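You operate a simulated robot arm through the tools that you are given. There is no shell and no other tool. Be economical: measure what you need, move in short steps, check, and stop when the job is done.

Carry out the task below with a simulated two-armed robot. There is one attempt and no reset: what you move stays moved.

JOB
Wipe up the spill on the top of the front bench with the yellow cloth and put it back.

Only the result counts: the job must be done as asked and must still hold three seconds after the hand-in. Knocking over, shifting, dropping, spilling or breaking anything else fails it. Flat cloth is picked up by pressing the open fingertips on it (5 to 10 N) and closing them slowly along it; thin cloth reads only 2 to 8 mm in the jaws.

ROBOT AND FRAMES
Two 7-joint arms with two-finger grippers on one trunk, on a base that drives. Base frame: it is fixed to the floor where the robot stands at the start and does not move with it; the origin is under the middle of the robot, x ahead of it, y to its left, z up; the surface under the hand at the start is at about z = 0.76. Lengths are in m, angles in degrees, forces in N, time in s.
The left shoulder is at the start at [0.121, 0.175, 0.966], the right one opposite. With the tool pointing down near the work surface each hand reaches from about 0.1 to 0.92 m from the robot's upright axis, wherever it stands, measured 20 degrees to its own side. Payload 2.94 kg a hand.
The TCP of each hand is the grasp point between the finger pads, 0.03 m short of the fingertips. In the tool frame z runs along the fingers and y along their closing line. The gripper opens to 0.138 m. The gripper's body begins 0.109 m behind the TCP.
Orientation is that of the tool frame in the base frame, as a unit quaternion [x, y, z, w]. With the fingers straight down and closing along the base's y, the tool's x points along the base's -x, its y along +y and its z along -z.

CONTROLS
- The arms move only by the tool move_arm. It takes "left_motion", "right_motion" or both (then of equal length, played together; a hand with none holds still); each is one flat list of numbers, 6 for each row, row after row: the shift along the tool's x, y, z in mm, then the turn, a rotation vector about the tool's x, y, z in degrees. In form: [tx, ty, tz, ax, ay, az, tx, ty, tz, ax, ay, az, ...]. A call has 1 to 10 rows; each row shifts and turns the commanded pose from where the row before left it, along the tool's axes as they then stand. "left_grip" and "right_grip" are, for a hand that has rows, the gripper command, from -1 (shut) to 1 (fully open), values between in proportion, set as the call begins (left out, the last holds). A row lasts 0.2 s, in which the tool goes at most 0.05 m and 8.6 degrees; a call with a longer step from one row to the next is refused whole, and so is a gripper value outside its range. A pose out of reach is approached as far as the arm can. The call stops where the force on the tool passes 40 N (or 10 N more than at its start, if that is more) or the arm is blocked; 0.2 s more then pass. Each finger halts on what it meets, pressing with about 33 N; the grip force reading is that of the motor and also rises with nothing between the fingers. The clock runs only during rows and for 0.2 s after the last one: add rows that do not move to give the fingers time. The reply holds the time, the measured pose of the TCP, the force on the tool along the base axes, the opening and the grip force, in the units named above and with some noise, with the torque about the TCP (base axes, N m) and any sound that the robot's microphone picked up.
- Cameras (640 x 400 px; columns grow to the right, rows downward): "scene" is now at [0.253, -0.0398, 1.4179]; the picture's right is [-0.62, -0.79, 0.00], its down [-0.70, 0.55, -0.45] and it looks along [0.36, -0.28, -0.89] (base axes); focal length 282 px, centre (320, 200). "left" rides on the left gripper at [0.071, -0.019, -0.146] in its tool frame; the picture's right is [0.26, 0.96, 0.00], its down [-0.85, 0.23, -0.48] and it looks along [-0.46, 0.13, 0.88] (tool axes); focal length 280 px, centre (320, 200). "right" rides on the right gripper at [0.071, 0.019, -0.146] in its tool frame; the picture's right is [-0.26, 0.96, 0.00], its down [-0.85, -0.23, -0.48] and it looks along [-0.46, -0.13, 0.88] (tool axes); focal length 280 px, centre (320, 200).
- camera(camera): a new picture of that camera. The clock stands still meanwhile.
- lift_body(by): slides the trunk up (or, below 0, down) by that many m; the arms and the scene camera ride with it, the base frame stays. It gives what a move gives, with no picture.
- base_move(legs): drives the robot by 1 to 6 legs, each [ahead, turn to the left] in m and degrees, along the robot's own axes; the way and the turn of a leg run together, so that a leg with both is an arc; at most 1.5 m and 180 degrees a leg. The arms and the cameras ride along, it lands a little off, and it stops where it bumps. It gives what a move gives.
- pan_tilt(pan, tilt): turns the head with the scene camera to pan (to the left, within 120 degrees either way) and tilt (down, from -29 to 69), counted from straight ahead of the robot. It gives what a move gives.
- probe_pixels(camera, pixels): there is no depth. For up to 12 entries [column, row, z] of the newest picture of that camera ("zoom" is the newest enlarged one), the place [x, y] in the base frame at which the ray of that pixel passes the height z, good to about 0.002 m. The clock stands still meanwhile.
- enlarge(camera, box): a new picture of the part [left, top, right, bottom] of that camera's present view, enlarged. The clock stands still meanwhile.
- sign_off(): hands the job in; it is judged then, once.

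Go step by step. Measure first, check grasps and placings, and put right what went wrong. The budget is 80 turns and 62 pictures, counting those below and the enlarged ones. Unless the task says otherwise, let go and move clear before handing in, and close with one line.

The tools are called as name(argument=value, ...) on one line, values as JSON. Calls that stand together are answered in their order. move_arm: Moves the arms, as the interface text tells. Its arguments: {"type":"object","properties":{"left_motion":{"type":"array"},"left_grip":{"type":"number"},"right_motion":{"type":"array"},"right_grip":{"type":"number"}},"required":[]} The other tools are called the same way: lift_body (by) slides the trunk up or down; base_move (legs) drives the base; pan_tilt (pan, tilt) turns the head that bears the scene camera; camera (camera) takes a picture; probe_pixels (camera, pixels) gives the place at which the rays of pixels pass given heights; enlarge (camera, box) takes an enlarged picture of a part of a camera's view; sign_off () hands the job in.

At the start:

```text
time: 0.0
left_ee_pos: [0.5101, 0.0138, 0.944]
left_tcp_rot: [0.0, 1.0, 0.0, -0.001]
left_ft_force: [-0.5, 0.4, -0.3]
left_moment: [-0.03, 0.04, -0.02]
left_grip_width: 0.1377
left_gripper_force: 0.1
right_ee_pos: [0.3726, -0.3499, 1.0118]
right_tcp_rot: [0.0, 1.0, 0.0, 0.0]
right_ft_force: [-0.5, -0.3, 0.7]
right_moment: [0.03, -0.05, -0.01]
right_grip_width: 0.138
right_gripper_force: 0.1
trunk travel left (down, up): [-0.143, 0.592]
robot x, y, heading: [0.0004, 0.0002, -0.2]
head pan, tilt: [-38.2, 63.1]
```

scene: 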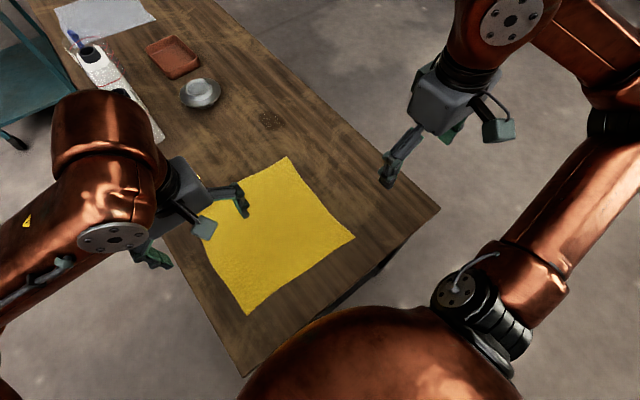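
right: 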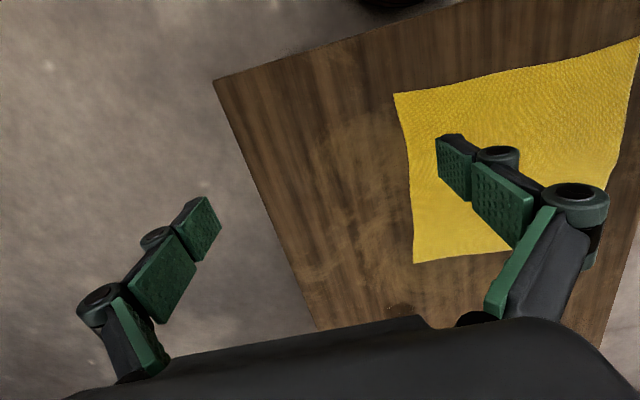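
left: 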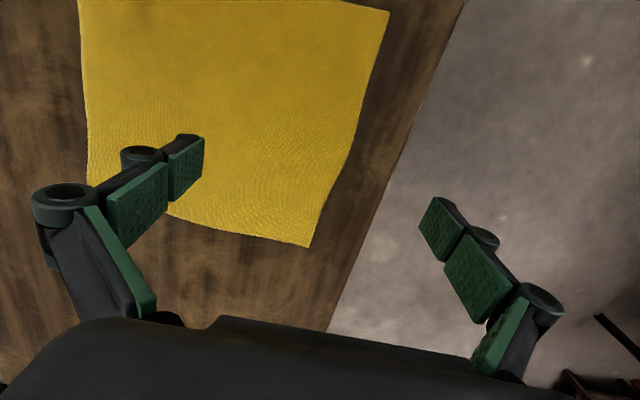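

The yellow cloth lies at about (275,235) in the scene, and a dark speckle at (270,120) may be the spill. I'll enlarge that area and locate the cloth corners.

enlarge(camera="scene", box=[140, 20, 340, 145])

probe_pixels(camera="scene", pixels=[[288, 157, 0.76], [354, 238, 0.76], [247, 314, 0.76], [203, 215, 0.76], [270, 120, 0.76], [438, 209, 0.76], [243, 377, 0.76], [200, 92, 0.76], [173, 57, 0.76], [105, 15, 0.76], [213, 0, 0.76], [90, 50, 0.76]])

pan_tilt(pan=0, tilt=40)

camera(camera="scene")

```text
3.20 times, centred on (240, 82) of scene
```

zoom: 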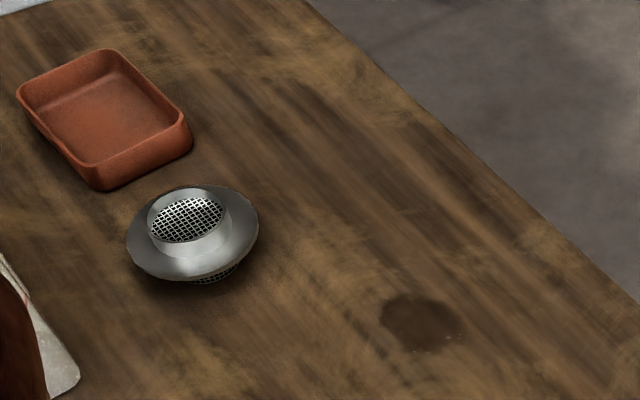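

```text
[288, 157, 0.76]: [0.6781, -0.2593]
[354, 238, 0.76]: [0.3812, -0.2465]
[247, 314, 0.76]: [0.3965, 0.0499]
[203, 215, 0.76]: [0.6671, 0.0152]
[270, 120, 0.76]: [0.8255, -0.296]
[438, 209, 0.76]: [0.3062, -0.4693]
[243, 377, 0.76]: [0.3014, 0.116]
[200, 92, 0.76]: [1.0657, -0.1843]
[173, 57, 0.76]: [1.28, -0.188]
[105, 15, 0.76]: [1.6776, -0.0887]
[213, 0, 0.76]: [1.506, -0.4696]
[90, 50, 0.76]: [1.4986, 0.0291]
```

```text
time: 1.1
left_ee_pos: [0.5094, 0.0157, 0.9449]
left_tcp_rot: [0.0, 1.0, 0.0, 0.0]
left_ft_force: [-1.2, -0.2, -0.2]
left_moment: [0.04, -0.03, -0.03]
left_grip_width: 0.1379
left_gripper_force: 0.1
right_ee_pos: [0.373, -0.3487, 1.0108]
right_tcp_rot: [0.0, 1.0, 0.0, 0.0]
right_ft_force: [1.0, 0.0, -0.2]
right_moment: [0.03, 0.0, 0.0]
right_grip_width: 0.1379
right_gripper_force: 0.0
trunk travel left (down, up): [-0.143, 0.592]
robot x, y, heading: [-0.0004, -0.0011, -0.2]
head pan, tilt: [0.0, 40.0]
```

```text
57 pictures are left
```

scene: 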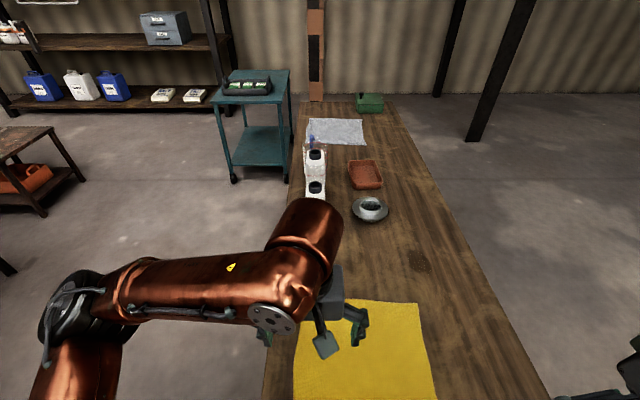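

The spill appears at about (420,260) on the bench; the left arm may hide others. I'll enlarge to measure it, and move the left arm up and back to look beneath it.

enlarge(camera="scene", box=[360, 220, 488, 300])

probe_pixels(camera="scene", pixels=[[408, 260, 0.76], [432, 260, 0.76], [420, 250, 0.76], [420, 272, 0.76]])

move_arm(left_motion=[40, 20, -30, 0, 0, 0, 40, 30, -30, 0, 0, 0, 40, 30, 0, 0, 0, 0, 40, 30, 0, 0, 0, 0, 0, 45, 0, 0, 0, 0, 0, 45, 0, 0, 0, 0])

camera(camera="scene")

```text
5.00 times, centred on (424, 260) of scene
```

zoom: 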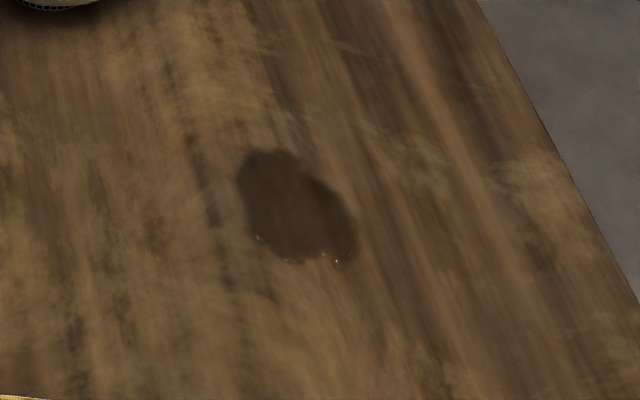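

```text
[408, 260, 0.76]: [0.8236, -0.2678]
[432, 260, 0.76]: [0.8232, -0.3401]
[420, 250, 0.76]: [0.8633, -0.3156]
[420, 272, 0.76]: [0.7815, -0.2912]
```

```text
refused: row 1 steps farther than a row can; nothing moved
```

```text
55 pictures are left
```

scene: 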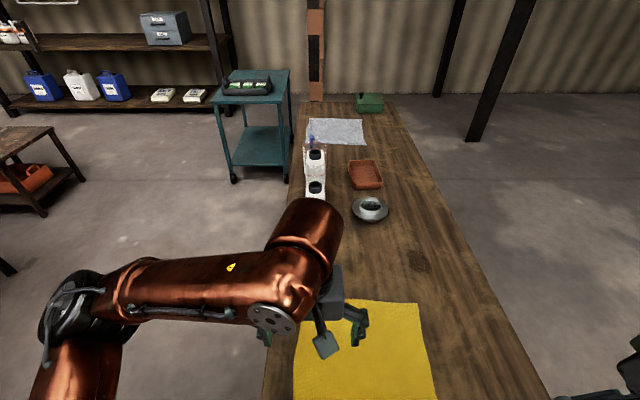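

Spill spans about x 0.79–0.862, y −0.265 to −0.34. The row steps were too long; retry with shorter ones to move the left arm clear.

move_arm(left_motion=[0, 0, -45, 0, 0, 0, 30, 30, 0, 0, 0, 0, 30, 30, 0, 0, 0, 0, 30, 30, 0, 0, 0, 0, 30, 35, 0, 0, 0, 0, 0, 45, 0, 0, 0, 0, 0, 45, 0, 0, 0, 0, 0, 45, 0, 0, 0, 0, 0, 45, 0, 0, 0, 0])

camera(camera="scene")

```text
time: 3.0
left_ee_pos: [0.3871, 0.3215, 0.991]
left_tcp_rot: [0.001, 1.0, -0.001, 0.0]
left_ft_force: [0.1, 0.2, 0.0]
left_moment: [-0.02, -0.01, -0.01]
left_grip_width: 0.1379
left_gripper_force: 0.0
right_ee_pos: [0.3715, -0.3487, 1.0125]
right_tcp_rot: [0.001, 1.0, 0.0, 0.002]
right_ft_force: [0.0, -0.7, 0.3]
right_moment: [0.01, -0.02, 0.0]
right_grip_width: 0.138
right_gripper_force: 0.1
trunk travel left (down, up): [-0.143, 0.592]
robot x, y, heading: [-0.0029, -0.0031, -0.1]
head pan, tilt: [0.0, 40.0]
```

```text
54 pictures are left
```

scene: 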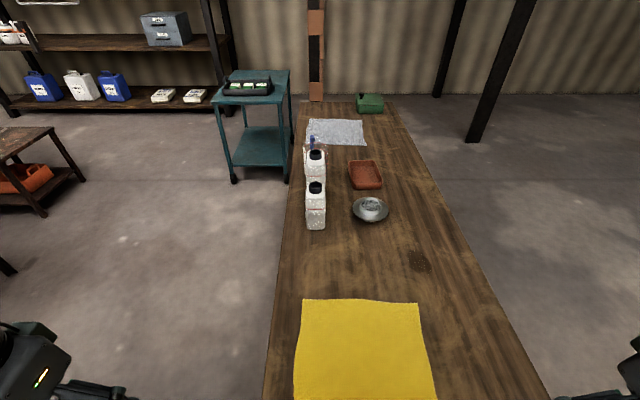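

Only one spill is visible at (418,260), and the cloth is flat and unobstructed. I'll bring the right hand above the cloth near the middle of its far edge, half open.

move_arm(right_motion=[-26, 24.4, 16, 0, 0, 0, -26, 24.4, 16, 0, 0, 0, -26, 24.4, 16, 0, 0, 0, -26, 24.4, 16, 0, 0, 0, -26, 24.4, 16, 0, 0, 0, -26, 24.4, 16, 0, 0, 0, -26, 24.4, 16, 0, 0, 0, -26, 24.4, 16, 0, 0, 0, -26, 24.4, 16, 0, 0, 0, -26, 24.4, 16, 0, 0, 0], right_grip=0)

pan_tilt(pan=-15, tilt=52)

camera(camera="right")

camera(camera="scene")

```text
time: 5.2
left_ee_pos: [0.3892, 0.3209, 0.9905]
left_tcp_rot: [0.0, 1.0, 0.0, -0.001]
left_ft_force: [0.9, -0.2, 0.7]
left_moment: [0.0, 0.05, 0.02]
left_grip_width: 0.1378
left_gripper_force: 0.1
right_ee_pos: [0.5696, -0.1698, 0.8571]
right_tcp_rot: [0.002, 1.0, 0.0, 0.0]
right_ft_force: [-0.9, -0.6, -0.7]
right_moment: [0.0, 0.09, -0.01]
right_grip_width: 0.069
right_gripper_force: 0.0
right hand out of reach, approached as far as the arm can: row 8, 9, 10
trunk travel left (down, up): [-0.143, 0.592]
robot x, y, heading: [0.002, -0.0029, -0.0]
head pan, tilt: [0.0, 40.0]
```

```text
time: 6.0
left_ee_pos: [0.3878, 0.3197, 0.9907]
left_tcp_rot: [0.0, 1.0, 0.0, -0.001]
left_ft_force: [0.4, 0.8, -0.6]
left_moment: [0.0, 0.0, -0.02]
left_grip_width: 0.1378
left_gripper_force: 0.0
right_ee_pos: [0.5675, -0.1681, 0.8576]
right_tcp_rot: [0.0, 1.0, 0.0, 0.0]
right_ft_force: [-0.2, 0.1, 0.8]
right_moment: [0.01, 0.05, -0.01]
right_grip_width: 0.0692
right_gripper_force: 0.1
trunk travel left (down, up): [-0.143, 0.592]
robot x, y, heading: [0.0021, -0.0014, -0.0]
head pan, tilt: [-15.0, 52.0]
```

```text
53 pictures are left
```

right: 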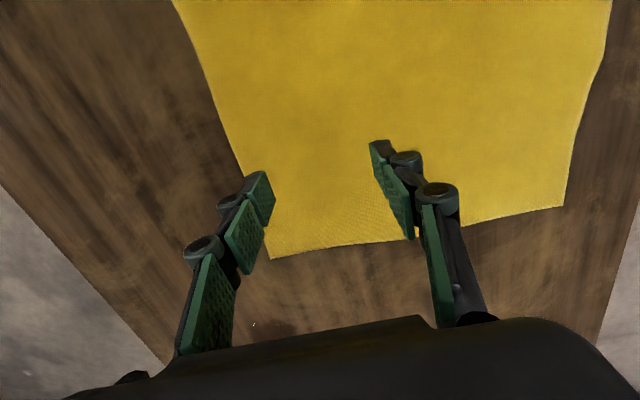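

```text
52 pictures are left
```

scene: 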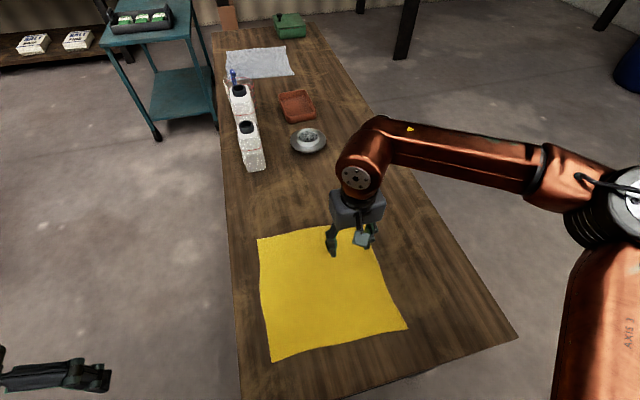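

The right hand stopped at (0.568,−0.168) at its limit for that path. I'll test reach to the spill above the bench before grasping.

move_arm(right_motion=[-36, -18, 0, 0, 0, 0, -36, -18, 0, 0, 0, 0, -36, -18, 0, 0, 0, 0, -36, -18, 0, 0, 0, 0, -36, -18, 0, 0, 0, 0, -36, -18, 0, 0, 0, 0, -36, -18, 0, 0, 0, 0, -36, -10, 0, 0, 0, 0])

camera(camera="scene")

```text
time: 7.8
left_ee_pos: [0.3888, 0.3214, 0.9916]
left_tcp_rot: [0.0, 1.0, 0.0, 0.0]
left_ft_force: [-0.4, -0.2, 0.3]
left_moment: [0.02, -0.04, 0.01]
left_grip_width: 0.138
left_gripper_force: 0.0
right_ee_pos: [0.685, -0.293, 0.8736]
right_tcp_rot: [0.001, 1.0, 0.0, -0.001]
right_ft_force: [-0.2, -0.3, -0.4]
right_moment: [0.01, -0.01, 0.0]
right_grip_width: 0.069
right_gripper_force: 0.0
right hand out of reach, approached as far as the arm can: row 1, 2, 3, 4, 5, 6, 7, 8
trunk travel left (down, up): [-0.143, 0.592]
robot x, y, heading: [-0.0019, 0.0013, -0.0]
head pan, tilt: [-15.0, 52.0]
```

```text
51 pictures are left
```

scene: 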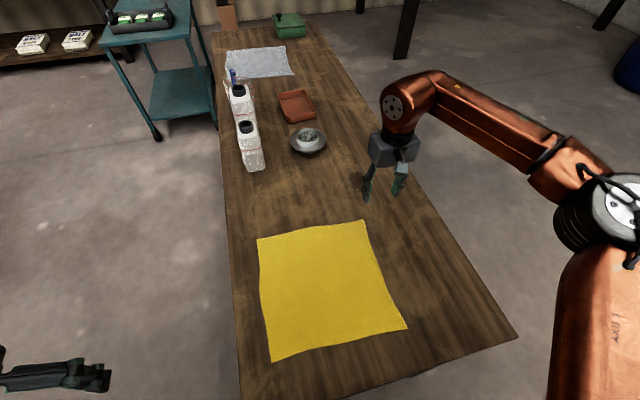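

The hand only reached (0.685,−0.293). I'll send idle rows to see whether it keeps converging.

move_arm(right_motion=[0, 0, 0, 0, 0, 0, 0, 0, 0, 0, 0, 0, 0, 0, 0, 0, 0, 0, 0, 0, 0, 0, 0, 0, 0, 0, 0, 0, 0, 0])

```text
time: 9.0
left_ee_pos: [0.3872, 0.321, 0.9907]
left_tcp_rot: [0.0, 1.0, 0.0, 0.001]
left_ft_force: [0.0, 0.7, -0.4]
left_moment: [0.0, 0.02, 0.02]
left_grip_width: 0.138
left_gripper_force: 0.1
right_ee_pos: [0.6853, -0.2935, 0.8739]
right_tcp_rot: [0.001, 1.0, 0.0, 0.0]
right_ft_force: [0.1, 0.0, -0.7]
right_moment: [-0.01, 0.0, -0.01]
right_grip_width: 0.069
right_gripper_force: 0.1
trunk travel left (down, up): [-0.143, 0.592]
robot x, y, heading: [-0.0049, -0.0003, -0.4]
head pan, tilt: [-15.0, 52.0]
```

It holds still, so this is an arm limit rather than lag. I'll test short forward steps with a lower z and a slight yaw to see which direction frees it.

move_arm(right_motion=[-20, 0, 0, 0, 0, 4, -20, 0, 0, 0, 0, 4, -20, 0, 0, 0, 0, 4, -20, 0, 0, 0, 0, 4, -20, 0, 0, 0, 0, 4])

```text
time: 10.2
left_ee_pos: [0.3888, 0.3235, 0.9902]
left_tcp_rot: [0.0, 1.0, -0.001, 0.0]
left_ft_force: [-0.3, -0.2, 0.0]
left_moment: [-0.09, 0.01, 0.01]
left_grip_width: 0.1378
left_gripper_force: 0.0
right_ee_pos: [0.7263, -0.4219, 0.8989]
right_tcp_rot: [0.175, 0.985, -0.001, 0.0]
right_ft_force: [0.2, 0.2, -0.3]
right_moment: [-0.05, 0.0, -0.02]
right_grip_width: 0.0692
right_gripper_force: 0.0
right hand out of reach, approached as far as the arm can: row 1, 2, 3, 4, 5
trunk travel left (down, up): [-0.143, 0.592]
robot x, y, heading: [0.0012, -0.0, 0.2]
head pan, tilt: [-15.0, 52.0]
```

It drifted to (0.726,−0.422), so yaw changes the limit. I'll try heading straight for the point above the spill at this yaw.

move_arm(right_motion=[-9, 29, 5, 0, 0, 0, -9, 29, 5, 0, 0, 0, -9, 29, 5, 0, 0, 0, -9, 29, 5, 0, 0, 0, -9, 29, 5, 0, 0, 0])

camera(camera="scene")

```text
time: 11.4
left_ee_pos: [0.3873, 0.3219, 0.9903]
left_tcp_rot: [0.0, 1.0, -0.001, 0.0]
left_ft_force: [-0.5, 0.6, 0.3]
left_moment: [-0.01, -0.02, 0.01]
left_grip_width: 0.138
left_gripper_force: 0.1
right_ee_pos: [0.7255, -0.4134, 0.8914]
right_tcp_rot: [0.175, 0.985, -0.001, 0.0]
right_ft_force: [0.2, 0.0, 0.3]
right_moment: [0.01, -0.02, 0.01]
right_grip_width: 0.0689
right_gripper_force: 0.1
right hand out of reach, approached as far as the arm can: row 1, 2, 3, 4, 5
trunk travel left (down, up): [-0.143, 0.592]
robot x, y, heading: [-0.0001, 0.0005, -0.0]
head pan, tilt: [-15.0, 52.0]
```

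```text
50 pictures are left
```

scene: 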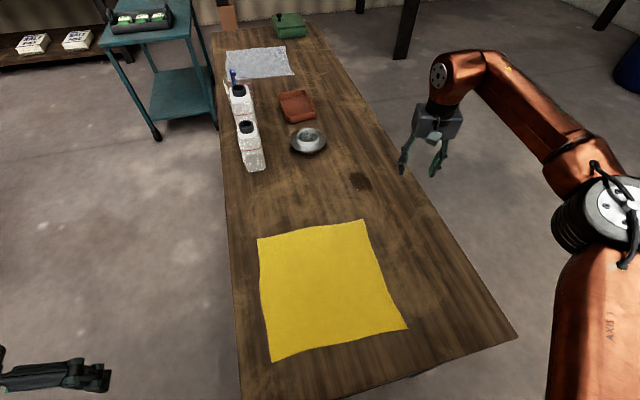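

The elbow is out to the right; it looks like the wrist yaw is at its limit turning right. I'll turn the hand the other way (−az), then move toward the spill.

move_arm(right_motion=[0, 0, 0, 0, 0, -8, 0, 0, 0, 0, 0, -8, 0, 0, 0, 0, 0, -8, 0, 0, 0, 0, 0, -8, 0, 0, 0, 0, 0, -8, 0, 0, 0, 0, 0, -8, 0, 0, 0, 0, 0, -8, 0, 0, 0, 0, 0, -4])

```text
time: 13.2
left_ee_pos: [0.3883, 0.3214, 0.9903]
left_tcp_rot: [0.0, 1.0, 0.0, 0.0]
left_ft_force: [-0.8, 0.3, 0.3]
left_moment: [-0.02, 0.02, 0.02]
left_grip_width: 0.138
left_gripper_force: 0.2
right_ee_pos: [0.7252, -0.413, 0.8905]
right_tcp_rot: [0.035, 0.999, -0.001, 0.0]
right_ft_force: [-0.7, 0.2, -0.1]
right_moment: [-0.01, -0.01, 0.01]
right_grip_width: 0.0689
right_gripper_force: 0.0
right hand out of reach, approached as far as the arm can: row 3, 4, 5, 6, 7, 8
trunk travel left (down, up): [-0.143, 0.592]
robot x, y, heading: [-0.0007, -0.0033, 0.2]
head pan, tilt: [-15.0, 52.0]
```

Turning left is also limited here, so I need to see the arm's posture. I'll pan the head toward the right arm.

pan_tilt(pan=-60, tilt=45)

camera(camera="scene")

```text
time: 14.3
left_ee_pos: [0.3887, 0.3197, 0.9907]
left_tcp_rot: [0.0, 1.0, -0.001, 0.0]
left_ft_force: [0.2, 0.0, 0.2]
left_moment: [-0.01, 0.03, -0.04]
left_grip_width: 0.138
left_gripper_force: 0.1
right_ee_pos: [0.7263, -0.4115, 0.8886]
right_tcp_rot: [0.036, 0.999, 0.0, 0.0]
right_ft_force: [0.1, -0.1, -0.2]
right_moment: [0.0, 0.0, -0.03]
right_grip_width: 0.069
right_gripper_force: 0.1
trunk travel left (down, up): [-0.143, 0.592]
robot x, y, heading: [-0.0011, -0.0001, 0.4]
head pan, tilt: [-60.0, 45.0]
```

```text
49 pictures are left
```

scene: 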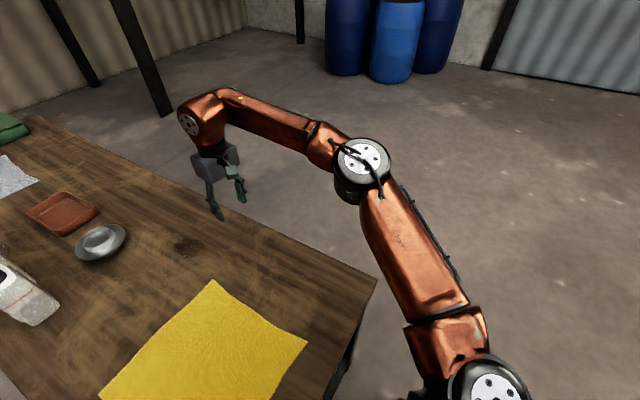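

The elbow isn't fully stretched, so a wrist joint is limiting. I'll test tilting the fingers forward 24° and then moving toward the spill.

move_arm(right_motion=[0, 0, 0, 0, -8, 0, 0, 0, 0, 0, -8, 0, 0, 0, 0, 0, -8, 0, -20, 30, 0, 0, 0, 0, -20, 30, 0, 0, 0, 0, -20, 30, 0, 0, 0, 0, -20, 20, 0, 0, 0, 0])

```text
time: 15.9
left_ee_pos: [0.3882, 0.3225, 0.9895]
left_tcp_rot: [0.0, 1.0, 0.001, 0.0]
left_ft_force: [0.1, 0.1, 0.1]
left_moment: [-0.01, -0.07, 0.05]
left_grip_width: 0.1377
left_gripper_force: 0.0
right_ee_pos: [0.7942, -0.3214, 0.9173]
right_tcp_rot: [0.034, 0.977, -0.007, 0.209]
right_ft_force: [0.1, 0.8, 0.8]
right_moment: [0.01, -0.02, 0.02]
right_grip_width: 0.069
right_gripper_force: 0.0
right hand out of reach, approached as far as the arm can: row 7
trunk travel left (down, up): [-0.143, 0.592]
robot x, y, heading: [-0.0012, -0.0031, -0.1]
head pan, tilt: [-60.0, 45.0]
```

Tilting freed it: hand reached (0.794,−0.321). Raising the trunk may give the same freedom; I'll lift 0.12 and test going down and forward to above the spill.

lift_body(by=0.12)

move_arm(right_motion=[0, 0, 30, 0, 8, 0, 0, 0, 30, 0, 8, 0, 0, 0, 30, 0, 8, 0, 0, 0, 30, 0, 0, 0, -15, 8, 30, 0, 0, 0, -15, 8, 20, 0, 0, 0])

camera(camera="scene")

```text
time: 17.4
left_ee_pos: [0.391, 0.319, 1.1091]
left_tcp_rot: [0.001, 1.0, 0.0, -0.001]
left_ft_force: [0.3, 0.2, 0.0]
left_moment: [0.0, 0.04, -0.03]
left_grip_width: 0.1381
left_gripper_force: 0.0
right_ee_pos: [0.7521, -0.3215, 1.1231]
right_tcp_rot: [0.035, 0.963, -0.005, 0.269]
right_ft_force: [-0.5, -0.3, -0.1]
right_moment: [0.01, 0.0, -0.04]
right_grip_width: 0.0691
right_gripper_force: 0.1
trunk travel left (down, up): [-0.263, 0.472]
robot x, y, heading: [-0.0017, 0.0012, 0.3]
head pan, tilt: [-60.0, 45.0]
```

```text
time: 18.8
left_ee_pos: [0.3901, 0.32, 1.1102]
left_tcp_rot: [0.0, 1.0, 0.0, 0.0]
left_ft_force: [0.0, -0.2, 0.2]
left_moment: [0.02, 0.05, -0.01]
left_grip_width: 0.1381
left_gripper_force: 0.1
right_ee_pos: [0.6995, -0.4132, 0.9765]
right_tcp_rot: [0.035, 0.997, 0.003, 0.064]
right_ft_force: [0.6, 0.1, -0.7]
right_moment: [0.02, 0.0, -0.05]
right_grip_width: 0.069
right_gripper_force: 0.0
right hand out of reach, approached as far as the arm can: row 1, 2, 3, 5, 6
trunk travel left (down, up): [-0.263, 0.472]
robot x, y, heading: [0.001, -0.0015, 0.2]
head pan, tilt: [-60.0, 45.0]
```

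```text
48 pictures are left
```

scene: 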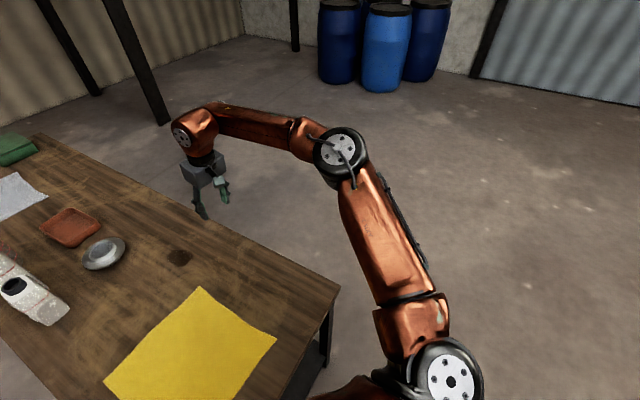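

Still limited while high. I'll continue lowering toward (0.70,−0.33,0.84) and then push forward to learn whether the raised trunk helps near the surface.

move_arm(right_motion=[0, 15, 30, 0, 2, 0, 0, 15, 30, 0, 2, 0, 0, 15, 30, 0, 2, 0, 0, 15, 30, 0, 1, 0, 0, 15, 20, 0, 0, 0, -30, 10, 0, 0, 0, 0, -30, 5, 0, 0, 0, 0, -30, 5, 0, 0, 0, 0, -30, 5, 0, 0, 0, 0])

```text
time: 20.8
left_ee_pos: [0.3898, 0.3194, 1.1104]
left_tcp_rot: [0.0, 1.0, 0.0, 0.0]
left_ft_force: [0.1, 0.0, 0.0]
left_moment: [0.01, 0.01, 0.02]
left_grip_width: 0.1381
left_gripper_force: 0.0
right_ee_pos: [0.6453, -0.3742, 0.8795]
right_tcp_rot: [0.036, 0.999, 0.005, 0.003]
right_ft_force: [0.4, -0.3, 0.0]
right_moment: [0.0, -0.01, -0.02]
right_grip_width: 0.069
right_gripper_force: 0.1
right hand out of reach, approached as far as the arm can: row 1, 2, 3, 4, 5, 6, 7, 8, 9
trunk travel left (down, up): [-0.263, 0.472]
robot x, y, heading: [-0.0008, -0.0029, 0.2]
head pan, tilt: [-60.0, 45.0]
```

Raising the trunk made it worse, so lowering should help. I'll raise the hand first, then lower the trunk 0.2.

move_arm(right_motion=[10, 0, -40, 0, 0, 0, 10, 0, -40, 0, 0, 0, 10, 0, -40, 0, 0, 0, 10, 0, -40, 0, 0, 0, 10, 0, -40, 0, 0, 0])

lift_body(by=-0.1)

```text
time: 22.0
left_ee_pos: [0.3897, 0.3207, 1.1094]
left_tcp_rot: [0.0, 1.0, 0.0, -0.001]
left_ft_force: [0.3, 0.2, -0.7]
left_moment: [0.02, -0.03, 0.0]
left_grip_width: 0.1378
left_gripper_force: 0.0
right_ee_pos: [0.5944, -0.3718, 1.0815]
right_tcp_rot: [0.036, 0.999, 0.005, 0.002]
right_ft_force: [-0.3, -0.6, -0.1]
right_moment: [0.0, -0.03, -0.03]
right_grip_width: 0.069
right_gripper_force: 0.0
trunk travel left (down, up): [-0.263, 0.472]
robot x, y, heading: [0.0022, -0.0014, 0.1]
head pan, tilt: [-60.0, 45.0]
```

```text
time: 23.4
left_ee_pos: [0.3891, 0.3193, 1.0107]
left_tcp_rot: [0.0, 1.0, 0.0, 0.0]
left_ft_force: [0.8, 0.7, 0.1]
left_moment: [0.02, -0.03, -0.02]
left_grip_width: 0.1381
left_gripper_force: 0.0
right_ee_pos: [0.5918, -0.3713, 0.9796]
right_tcp_rot: [0.037, 0.999, 0.004, 0.002]
right_ft_force: [-0.4, 0.2, -0.3]
right_moment: [0.02, -0.04, 0.02]
right_grip_width: 0.069
right_gripper_force: 0.1
trunk travel left (down, up): [-0.163, 0.572]
robot x, y, heading: [0.0016, -0.0008, 0.2]
head pan, tilt: [-60.0, 45.0]
```

Now trunk near its start height. Raise the right hand 0.1 more and lower the trunk a further 0.12, then test forward reach at TCP z≈0.86.

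move_arm(right_motion=[0, 0, -35, 0, 0, 0, 0, 0, -35, 0, 0, 0, 0, 0, -30, 0, 0, 0])

lift_body(by=-0.12)

move_arm(right_motion=[-20, 8, 10, 0, 0, -2, -20, 8, 15, 0, 0, -2, -25, 8, 15, 0, 0, 0, -25, 8, 15, 0, 0, 0, -25, 8, 15, 0, 0, 0, -25, 8, 15, 0, 0, 0, -25, 8, 5, 0, 0, 0, -30, 8, 0, 0, 0, 0, -30, 8, 0, 0, 0, 0])

camera(camera="scene")

```text
time: 24.2
left_ee_pos: [0.3905, 0.3192, 1.0101]
left_tcp_rot: [0.001, 1.0, 0.0, 0.0]
left_ft_force: [0.8, 1.2, 0.2]
left_moment: [0.02, -0.04, -0.02]
left_grip_width: 0.1379
left_gripper_force: 0.1
right_ee_pos: [0.5933, -0.3731, 1.0784]
right_tcp_rot: [0.035, 0.999, 0.004, 0.002]
right_ft_force: [0.1, -0.5, 0.2]
right_moment: [-0.03, -0.04, -0.02]
right_grip_width: 0.0689
right_gripper_force: 0.1
trunk travel left (down, up): [-0.163, 0.572]
robot x, y, heading: [0.0026, 0.0019, -0.1]
head pan, tilt: [-60.0, 45.0]
```

```text
time: 25.7
left_ee_pos: [0.3891, 0.3193, 0.8907]
left_tcp_rot: [-0.001, 1.0, 0.0, 0.001]
left_ft_force: [-0.3, -0.6, 0.4]
left_moment: [0.01, 0.01, 0.0]
left_grip_width: 0.1378
left_gripper_force: 0.0
right_ee_pos: [0.5925, -0.3732, 0.9616]
right_tcp_rot: [0.035, 0.999, 0.004, 0.003]
right_ft_force: [-0.2, -0.4, 0.4]
right_moment: [0.02, -0.04, 0.0]
right_grip_width: 0.0692
right_gripper_force: 0.0
trunk travel left (down, up): [-0.043, 0.692]
robot x, y, heading: [0.0011, 0.0059, 0.1]
head pan, tilt: [-60.0, 45.0]
```

```text
time: 27.7
left_ee_pos: [0.3852, 0.319, 0.8941]
left_tcp_rot: [0.0, 1.0, 0.001, 0.003]
left_ft_force: [-0.3, -0.2, 0.7]
left_moment: [-0.03, -0.09, -0.04]
left_grip_width: 0.1382
left_gripper_force: 0.0
right_ee_pos: [0.737, -0.3224, 0.8784]
right_tcp_rot: [0.001, 1.0, 0.005, 0.006]
right_ft_force: [-1.1, -0.4, 1.0]
right_moment: [-0.02, -0.07, 0.01]
right_grip_width: 0.069
right_gripper_force: 0.1
right hand out of reach, approached as far as the arm can: row 7, 8, 9
trunk travel left (down, up): [-0.043, 0.692]
robot x, y, heading: [0.001, 0.0017, 0.0]
head pan, tilt: [-60.0, 45.0]
```

```text
47 pictures are left
```

scene: 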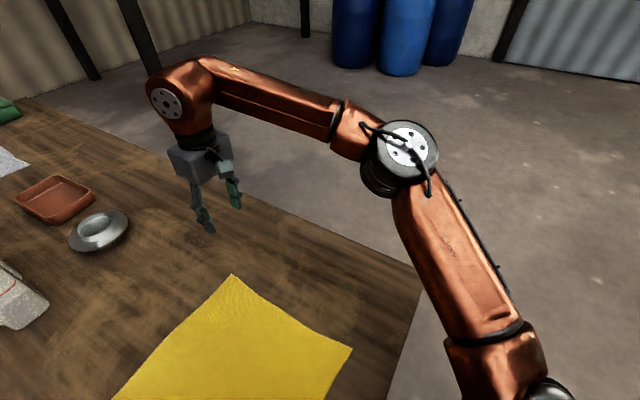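

Lower trunk helps (0.737 now). I'll look straight down ahead of the robot to see how much room the base has to move closer to the bench.

pan_tilt(pan=0, tilt=69)

camera(camera="scene")

```text
time: 29.0
left_ee_pos: [0.3895, 0.3191, 0.8902]
left_tcp_rot: [-0.001, 1.0, 0.0, 0.0]
left_ft_force: [-0.2, -1.1, -0.3]
left_moment: [0.0, -0.01, -0.02]
left_grip_width: 0.1381
left_gripper_force: 0.0
right_ee_pos: [0.7419, -0.3236, 0.8717]
right_tcp_rot: [0.0, 1.0, 0.004, 0.002]
right_ft_force: [-1.3, -0.4, 0.2]
right_moment: [0.01, -0.01, -0.01]
right_grip_width: 0.0688
right_gripper_force: 0.0
trunk travel left (down, up): [-0.043, 0.692]
robot x, y, heading: [0.001, -0.0005, 0.1]
head pan, tilt: [0.0, 68.8]
```

```text
46 pictures are left
```

scene: 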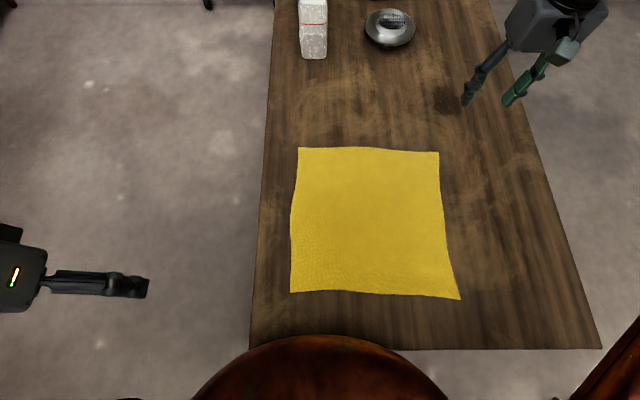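

The torso nearly overlaps the bench edge, so no driving closer. I'll work with a 16° forward tilt: go above the far-middle of the cloth and check the reach.

move_arm(right_motion=[0, 0, 0, 0, -8, 0, 0, 0, 0, 0, -8, 0, 19.7, 29.3, -1.2, 0, 0, 0, 19.7, 29.3, -1.2, 0, 0, 0, 19.7, 29.3, -1.2, 0, 0, 0, 19.7, 29.3, -1.2, 0, 0, 0, 19.7, 29.3, -1.2, 0, 0, 0, 19.7, 29.3, -1.2, 0, 0, 0, 19.7, 29.3, -1.2, 0, 0, 0])

camera(camera="scene")

```text
time: 31.0
left_ee_pos: [0.3922, 0.3198, 0.8893]
left_tcp_rot: [0.0, 1.0, 0.0, -0.001]
left_ft_force: [0.6, 1.4, 0.2]
left_moment: [0.03, 0.0, -0.02]
left_grip_width: 0.1379
left_gripper_force: 0.1
right_ee_pos: [0.6093, -0.1187, 0.8436]
right_tcp_rot: [0.002, 0.99, 0.005, 0.14]
right_ft_force: [-0.3, 0.7, 0.0]
right_moment: [0.0, 0.01, 0.0]
right_grip_width: 0.0689
right_gripper_force: 0.2
trunk travel left (down, up): [-0.043, 0.692]
robot x, y, heading: [0.0039, 0.0012, 0.1]
head pan, tilt: [0.0, 68.8]
```

```text
45 pictures are left
```

scene: 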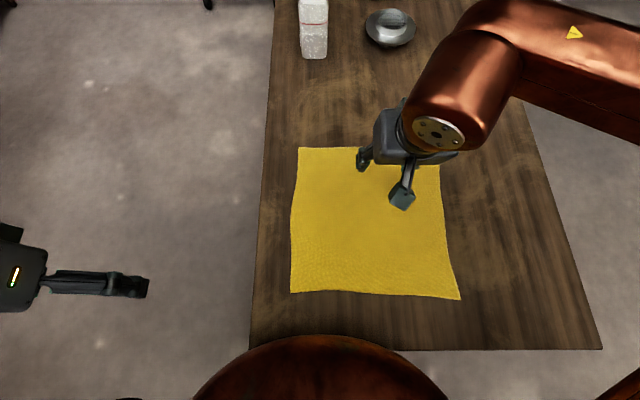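

Reach is good here. I'll record the cloth's corners, then shift forward 2 cm and lower close to the cloth.

probe_pixels(camera="scene", pixels=[[298, 147, 0.76], [439, 152, 0.76], [460, 299, 0.76], [291, 292, 0.76], [249, 349, 0.76], [601, 348, 0.76]])

move_arm(right_motion=[-3.2, 0, 15.5, 0, 0, 0, -3.2, 0, 15.5, 0, 0, 0, -3.2, 0, 15.5, 0, 0, 0, 0, 0, 0, 0, 0, 0])

camera(camera="right")

```text
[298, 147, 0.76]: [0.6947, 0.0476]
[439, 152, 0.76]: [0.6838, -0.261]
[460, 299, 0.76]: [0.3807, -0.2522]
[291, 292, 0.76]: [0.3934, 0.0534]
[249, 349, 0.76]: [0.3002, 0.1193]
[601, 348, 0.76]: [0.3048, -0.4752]
```

```text
time: 32.0
left_ee_pos: [0.3903, 0.3199, 0.8897]
left_tcp_rot: [0.0, 1.0, 0.001, 0.0]
left_ft_force: [-0.4, 0.1, 0.5]
left_moment: [0.02, 0.0, 0.0]
left_grip_width: 0.1379
left_gripper_force: 0.0
right_ee_pos: [0.634, -0.1241, 0.8059]
right_tcp_rot: [0.003, 0.99, 0.004, 0.142]
right_ft_force: [-0.3, 0.4, 0.0]
right_moment: [-0.01, -0.03, -0.02]
right_grip_width: 0.0689
right_gripper_force: 0.0
right hand out of reach, approached as far as the arm can: row 2, 3
trunk travel left (down, up): [-0.043, 0.692]
robot x, y, heading: [-0.0012, -0.0008, 0.0]
head pan, tilt: [0.0, 68.8]
```

```text
44 pictures are left
```

right: 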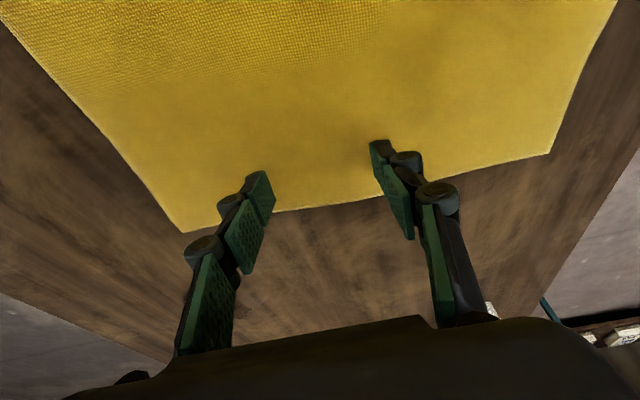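

Reach limit touched again while lowering, so I'll tilt 8° more and lower to just above contact.

move_arm(right_motion=[0, 0, 0, 0, -8, 0, 7, 0, 3.5, 0, 0, 0, 7, 0, 3.5, 0, 0, 0, 0, 0, 0, 0, 0, 0])

```text
time: 33.0
left_ee_pos: [0.39, 0.3194, 0.8899]
left_tcp_rot: [-0.001, 1.0, 0.0, 0.0]
left_ft_force: [-0.1, 0.0, 0.0]
left_moment: [0.02, -0.01, -0.01]
left_grip_width: 0.1379
left_gripper_force: 0.1
right_ee_pos: [0.6228, -0.1233, 0.7926]
right_tcp_rot: [0.002, 0.978, 0.004, 0.21]
right_ft_force: [0.0, 0.4, 0.2]
right_moment: [-0.04, -0.01, -0.04]
right_grip_width: 0.0688
right_gripper_force: 0.0
trunk travel left (down, up): [-0.043, 0.692]
robot x, y, heading: [-0.003, 0.0003, -0.1]
head pan, tilt: [0.0, 68.8]
```

No contact yet at TCP z 0.793. Stepping down 3 mm at a time.

move_arm(right_motion=[1.2, 0, 2.7, 0, 0, 0, 0, 0, 0, 0, 0, 0])

move_arm(right_motion=[1.2, 0, 2.7, 0, 0, 0, 0, 0, 0, 0, 0, 0])

```text
time: 33.6
left_ee_pos: [0.3892, 0.3201, 0.8903]
left_tcp_rot: [0.0, 1.0, 0.0, 0.0]
left_ft_force: [-0.4, -0.7, -0.6]
left_moment: [0.03, 0.02, 0.01]
left_grip_width: 0.1382
left_gripper_force: 0.0
right_ee_pos: [0.6232, -0.1248, 0.7906]
right_tcp_rot: [0.002, 0.977, 0.004, 0.211]
right_ft_force: [1.3, -1.6, 12.8]
right_moment: [-0.19, -0.02, 0.02]
right_grip_width: 0.0698
right_gripper_force: 3.1
trunk travel left (down, up): [-0.043, 0.692]
robot x, y, heading: [0.0015, -0.0016, -0.1]
head pan, tilt: [0.0, 68.8]
```

```text
time: 34.2
left_ee_pos: [0.3887, 0.3191, 0.8898]
left_tcp_rot: [0.0, 1.0, 0.0, 0.001]
left_ft_force: [-0.4, 0.2, 0.4]
left_moment: [0.01, -0.04, -0.05]
left_grip_width: 0.1382
left_gripper_force: 0.1
right_ee_pos: [0.622, -0.1238, 0.7906]
right_tcp_rot: [0.002, 0.977, 0.005, 0.211]
right_ft_force: [4.0, 2.3, 23.2]
right_moment: [0.69, -0.19, -0.13]
right_grip_width: 0.0728
right_gripper_force: 4.8
trunk travel left (down, up): [-0.043, 0.692]
robot x, y, heading: [-0.0006, 0.003, -0.1]
head pan, tilt: [0.0, 68.8]
```

23 N is too much; back off 4.5 mm to about 7 N, then close a bit.

move_arm(right_motion=[-1.8, 0, -4.1, 0, 0, 0, 0, 0, 0, 0, 0, 0])

move_arm(right_motion=[0, 0, 0, 0, 0, 0, 0, 0, 0, 0, 0, 0], right_grip=-0.2)

camera(camera="right")

```text
time: 34.8
left_ee_pos: [0.391, 0.3182, 0.8896]
left_tcp_rot: [0.0, 1.0, 0.0, 0.0]
left_ft_force: [0.6, 0.8, 0.1]
left_moment: [0.0, 0.01, 0.01]
left_grip_width: 0.1382
left_gripper_force: 0.2
right_ee_pos: [0.6233, -0.1251, 0.7913]
right_tcp_rot: [0.001, 0.978, 0.003, 0.208]
right_ft_force: [-3.0, -1.3, 11.5]
right_moment: [-0.05, 0.07, 0.02]
right_grip_width: 0.0677
right_gripper_force: 3.5
trunk travel left (down, up): [-0.043, 0.692]
robot x, y, heading: [0.0029, 0.0014, -0.0]
head pan, tilt: [0.0, 68.8]
```

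```text
time: 35.4
left_ee_pos: [0.3891, 0.3196, 0.89]
left_tcp_rot: [0.0, 1.0, 0.0, 0.0]
left_ft_force: [0.0, 0.1, -0.5]
left_moment: [0.0, -0.01, -0.02]
left_grip_width: 0.1378
left_gripper_force: 0.0
right_ee_pos: [0.6222, -0.1249, 0.7926]
right_tcp_rot: [0.002, 0.978, 0.003, 0.209]
right_ft_force: [-1.9, -0.3, 9.9]
right_moment: [0.16, 0.02, 0.02]
right_grip_width: 0.056
right_gripper_force: 0.0
trunk travel left (down, up): [-0.043, 0.692]
robot x, y, heading: [0.0002, 0.0051, -0.2]
head pan, tilt: [0.0, 68.8]
```

```text
43 pictures are left
```

right: 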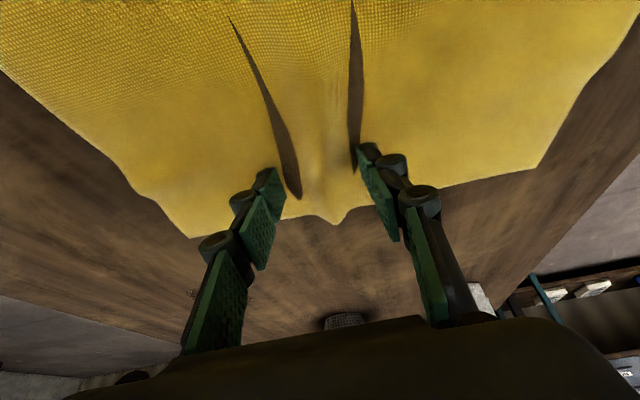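

The cloth is bunching up between the fingers at about 10 N. Continue closing in steps.

move_arm(right_motion=[0, 0, 0, 0, 0, 0, 0, 0, 0, 0, 0, 0], right_grip=-0.45)

move_arm(right_motion=[0, 0, 0, 0, 0, 0, 0, 0, 0, 0, 0, 0], right_grip=-0.7)

move_arm(right_motion=[0, 0, 0, 0, 0, 0, 0, 0, 0, 0, 0, 0, 0, 0, 0, 0, 0, 0], right_grip=-1)

camera(camera="right")

```text
time: 36.0
left_ee_pos: [0.3895, 0.3205, 0.8894]
left_tcp_rot: [0.0, 1.0, 0.0, 0.0]
left_ft_force: [0.1, -0.1, 0.3]
left_moment: [0.04, -0.03, 0.02]
left_grip_width: 0.1382
left_gripper_force: 0.0
right_ee_pos: [0.6214, -0.124, 0.7928]
right_tcp_rot: [0.002, 0.978, 0.004, 0.211]
right_ft_force: [-0.7, 0.7, 12.1]
right_moment: [0.22, -0.03, -0.01]
right_grip_width: 0.0377
right_gripper_force: 0.1
trunk travel left (down, up): [-0.043, 0.692]
robot x, y, heading: [-0.004, -0.0004, -0.1]
head pan, tilt: [0.0, 68.8]
```

```text
time: 36.6
left_ee_pos: [0.3907, 0.3202, 0.8891]
left_tcp_rot: [0.0, 1.0, 0.0, 0.0]
left_ft_force: [0.4, 0.9, -0.8]
left_moment: [0.02, 0.04, -0.01]
left_grip_width: 0.1381
left_gripper_force: 0.1
right_ee_pos: [0.6222, -0.1253, 0.7917]
right_tcp_rot: [0.002, 0.978, 0.003, 0.209]
right_ft_force: [-1.1, 1.0, 8.2]
right_moment: [0.16, 0.0, 0.0]
right_grip_width: 0.021
right_gripper_force: 0.4
trunk travel left (down, up): [-0.043, 0.692]
robot x, y, heading: [-0.0043, -0.0007, 0.0]
head pan, tilt: [0.0, 68.8]
```

```text
time: 37.4
left_ee_pos: [0.3901, 0.3197, 0.8897]
left_tcp_rot: [-0.001, 1.0, 0.0, 0.0]
left_ft_force: [-0.7, -0.2, 0.3]
left_moment: [0.0, -0.02, 0.0]
left_grip_width: 0.1382
left_gripper_force: 0.2
right_ee_pos: [0.6218, -0.1261, 0.7925]
right_tcp_rot: [0.001, 0.978, 0.004, 0.209]
right_ft_force: [-0.4, 0.3, -0.8]
right_moment: [0.06, -0.1, 0.0]
right_grip_width: 0.0069
right_gripper_force: 42.6
trunk travel left (down, up): [-0.043, 0.692]
robot x, y, heading: [0.003, -0.001, 0.5]
head pan, tilt: [0.0, 68.8]
```

```text
42 pictures are left
```

right: 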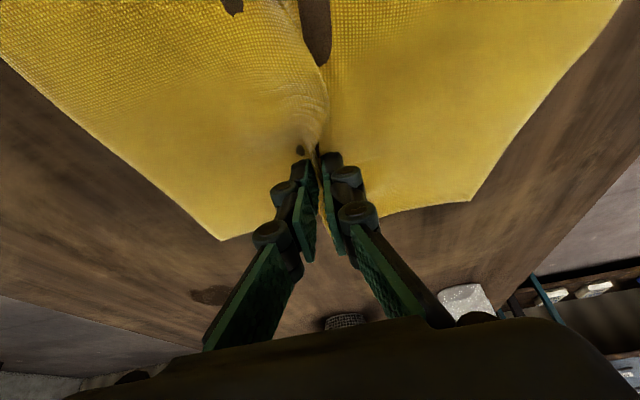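

Grip is good: 6.9 mm with cloth pinched. I'll lift 3 cm and carry it toward the spill at (0.825,−0.30), with the cloth trailing.

move_arm(right_motion=[-6, 0, -14, 0, 0, 0, -6, 0, -14, 0, 0, 0, -20.5, -21.8, 8.7, 0, 0, 0, -20.5, -21.8, 8.7, 0, 0, 0, -20.5, -21.8, 8.7, 0, 0, 0, -20.5, -21.8, 8.7, 0, 0, 0, -20.5, -21.8, 8.7, 0, 0, 0, -20.5, -21.8, 8.7, 0, 0, 0, -20.5, -21.8, 8.7, 0, 0, 0, -20.5, -21.8, 8.7, 0, 0, 0])

pan_tilt(pan=-15, tilt=52)

camera(camera="scene")

camera(camera="right")

```text
time: 39.6
left_ee_pos: [0.3897, 0.3191, 0.8891]
left_tcp_rot: [-0.001, 1.0, -0.001, -0.001]
left_ft_force: [0.4, -0.3, 0.3]
left_moment: [-0.04, -0.01, -0.01]
left_grip_width: 0.1378
left_gripper_force: 0.1
right_ee_pos: [0.8003, -0.3001, 0.825]
right_tcp_rot: [0.001, 0.978, 0.004, 0.209]
right_ft_force: [-0.6, -0.1, 0.2]
right_moment: [0.02, -0.03, 0.04]
right_grip_width: 0.007
right_gripper_force: 26.8
trunk travel left (down, up): [-0.043, 0.692]
robot x, y, heading: [-0.001, 0.0018, 0.1]
head pan, tilt: [0.0, 68.8]
```

```text
time: 40.4
left_ee_pos: [0.3901, 0.3184, 0.8887]
left_tcp_rot: [0.0, 1.0, 0.0, 0.0]
left_ft_force: [-0.3, 0.0, -0.1]
left_moment: [0.0, -0.03, -0.02]
left_grip_width: 0.138
left_gripper_force: 0.1
right_ee_pos: [0.8008, -0.3019, 0.8242]
right_tcp_rot: [0.002, 0.978, 0.004, 0.21]
right_ft_force: [0.7, 0.7, -0.8]
right_moment: [0.2, 0.03, 0.05]
right_grip_width: 0.0059
right_gripper_force: 44.6
trunk travel left (down, up): [-0.043, 0.692]
robot x, y, heading: [0.0006, -0.0042, 0.1]
head pan, tilt: [-15.0, 52.0]
```

```text
41 pictures are left
```

scene: 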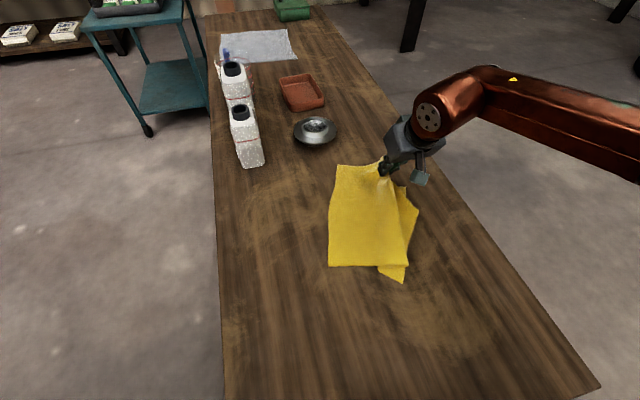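

```text
40 pictures are left
```

right: 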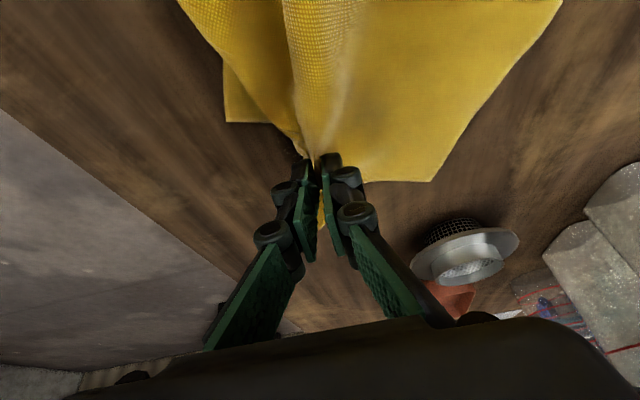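

Cloth is held and reaches above the spill without limit warnings. Lower onto it until a moderate press.

move_arm(right_motion=[6, 0, 13.7, 0, 0, 0, 6, 0, 13.7, 0, 0, 0, 0, 0, 0, 0, 0, 0])

move_arm(right_motion=[1.6, 0, 3.6, 0, 0, 0, 0, 0, 0, 0, 0, 0])

```text
time: 41.2
left_ee_pos: [0.3896, 0.3192, 0.8891]
left_tcp_rot: [0.0, 1.0, 0.001, 0.001]
left_ft_force: [-0.1, 0.0, -0.3]
left_moment: [-0.02, 0.04, -0.02]
left_grip_width: 0.138
left_gripper_force: 0.0
right_ee_pos: [0.7999, -0.2996, 0.7954]
right_tcp_rot: [0.001, 0.978, 0.004, 0.209]
right_ft_force: [2.5, -1.2, -1.1]
right_moment: [0.09, -0.08, 0.03]
right_grip_width: 0.005
right_gripper_force: 42.9
trunk travel left (down, up): [-0.043, 0.692]
robot x, y, heading: [0.0015, 0.0026, -0.1]
head pan, tilt: [-15.0, 52.0]
```

```text
time: 41.8
left_ee_pos: [0.3891, 0.3191, 0.8897]
left_tcp_rot: [0.0, 1.0, 0.0, 0.0]
left_ft_force: [0.6, -0.2, 0.5]
left_moment: [0.04, 0.0, -0.01]
left_grip_width: 0.138
left_gripper_force: 0.1
right_ee_pos: [0.7991, -0.3, 0.7926]
right_tcp_rot: [0.002, 0.978, 0.005, 0.21]
right_ft_force: [2.1, 1.5, 6.1]
right_moment: [0.01, 0.14, -0.06]
right_grip_width: 0.0056
right_gripper_force: 28.5
trunk travel left (down, up): [-0.043, 0.692]
robot x, y, heading: [0.0001, -0.0029, 0.1]
head pan, tilt: [-15.0, 52.0]
```

Pressing at about 6 N. Now zigzag wiping: start at the near-left edge of the spill and sweep sideways lanes, advancing 14 mm each.

move_arm(right_motion=[12.8, 22, -5.7, 0, 0, 0, 12.8, 23, -5.7, 0, 0, 0, 0, -30, 0, 0, 0, 0, 0, -30, 0, 0, 0, 0, 0, -30, 0, 0, 0, 0, -12.8, 0, 5.7, 0, 0, 0, 0, 30, 0, 0, 0, 0, 0, 30, 0, 0, 0, 0, 0, 30, 0, 0, 0, 0, -12.8, 0, 5.7, 0, 0, 0])

camera(camera="scene")

```text
time: 44.0
left_ee_pos: [0.3892, 0.3189, 0.8906]
left_tcp_rot: [0.0, 1.0, 0.0, 0.0]
left_ft_force: [-0.9, 0.3, 0.5]
left_moment: [0.03, -0.02, 0.03]
left_grip_width: 0.1379
left_gripper_force: 0.1
right_ee_pos: [0.7994, -0.255, 0.7919]
right_tcp_rot: [0.002, 0.978, 0.005, 0.21]
right_ft_force: [1.1, -1.2, 2.0]
right_moment: [0.14, -0.01, 0.07]
right_grip_width: 0.0041
right_gripper_force: 29.0
trunk travel left (down, up): [-0.043, 0.692]
robot x, y, heading: [0.0003, -0.0008, -0.1]
head pan, tilt: [-15.0, 52.0]
```

```text
39 pictures are left
```

scene: 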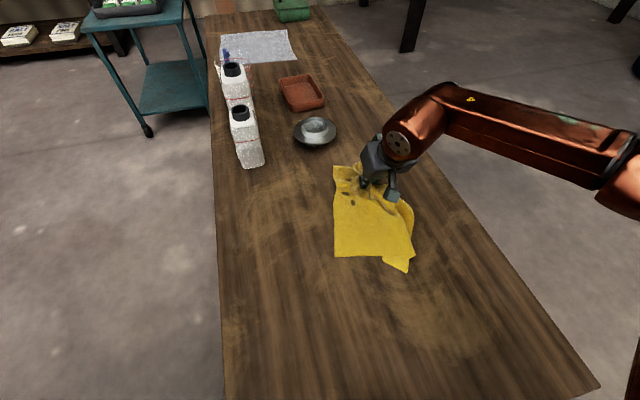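

Force is down to ~2 N and grip width is 4 mm; dark wet specks show on the cloth. Check the hand camera before continuing.

camera(camera="right")

enlarge(camera="scene", box=[310, 130, 438, 210])

```text
38 pictures are left
```

right: 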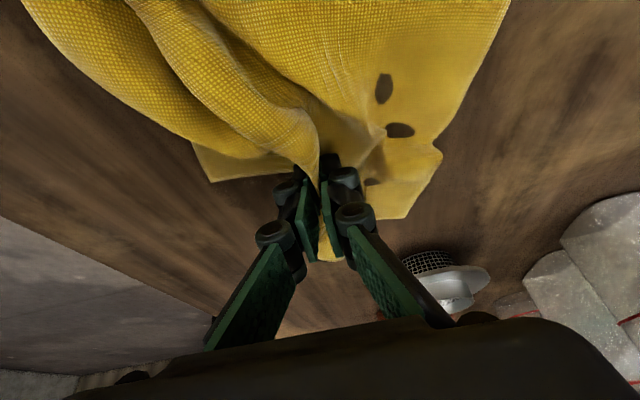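

```text
5.00 times, centred on (374, 170) of scene
```

zoom: 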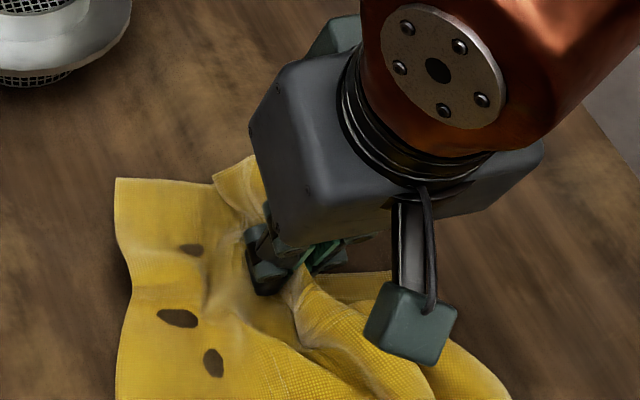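

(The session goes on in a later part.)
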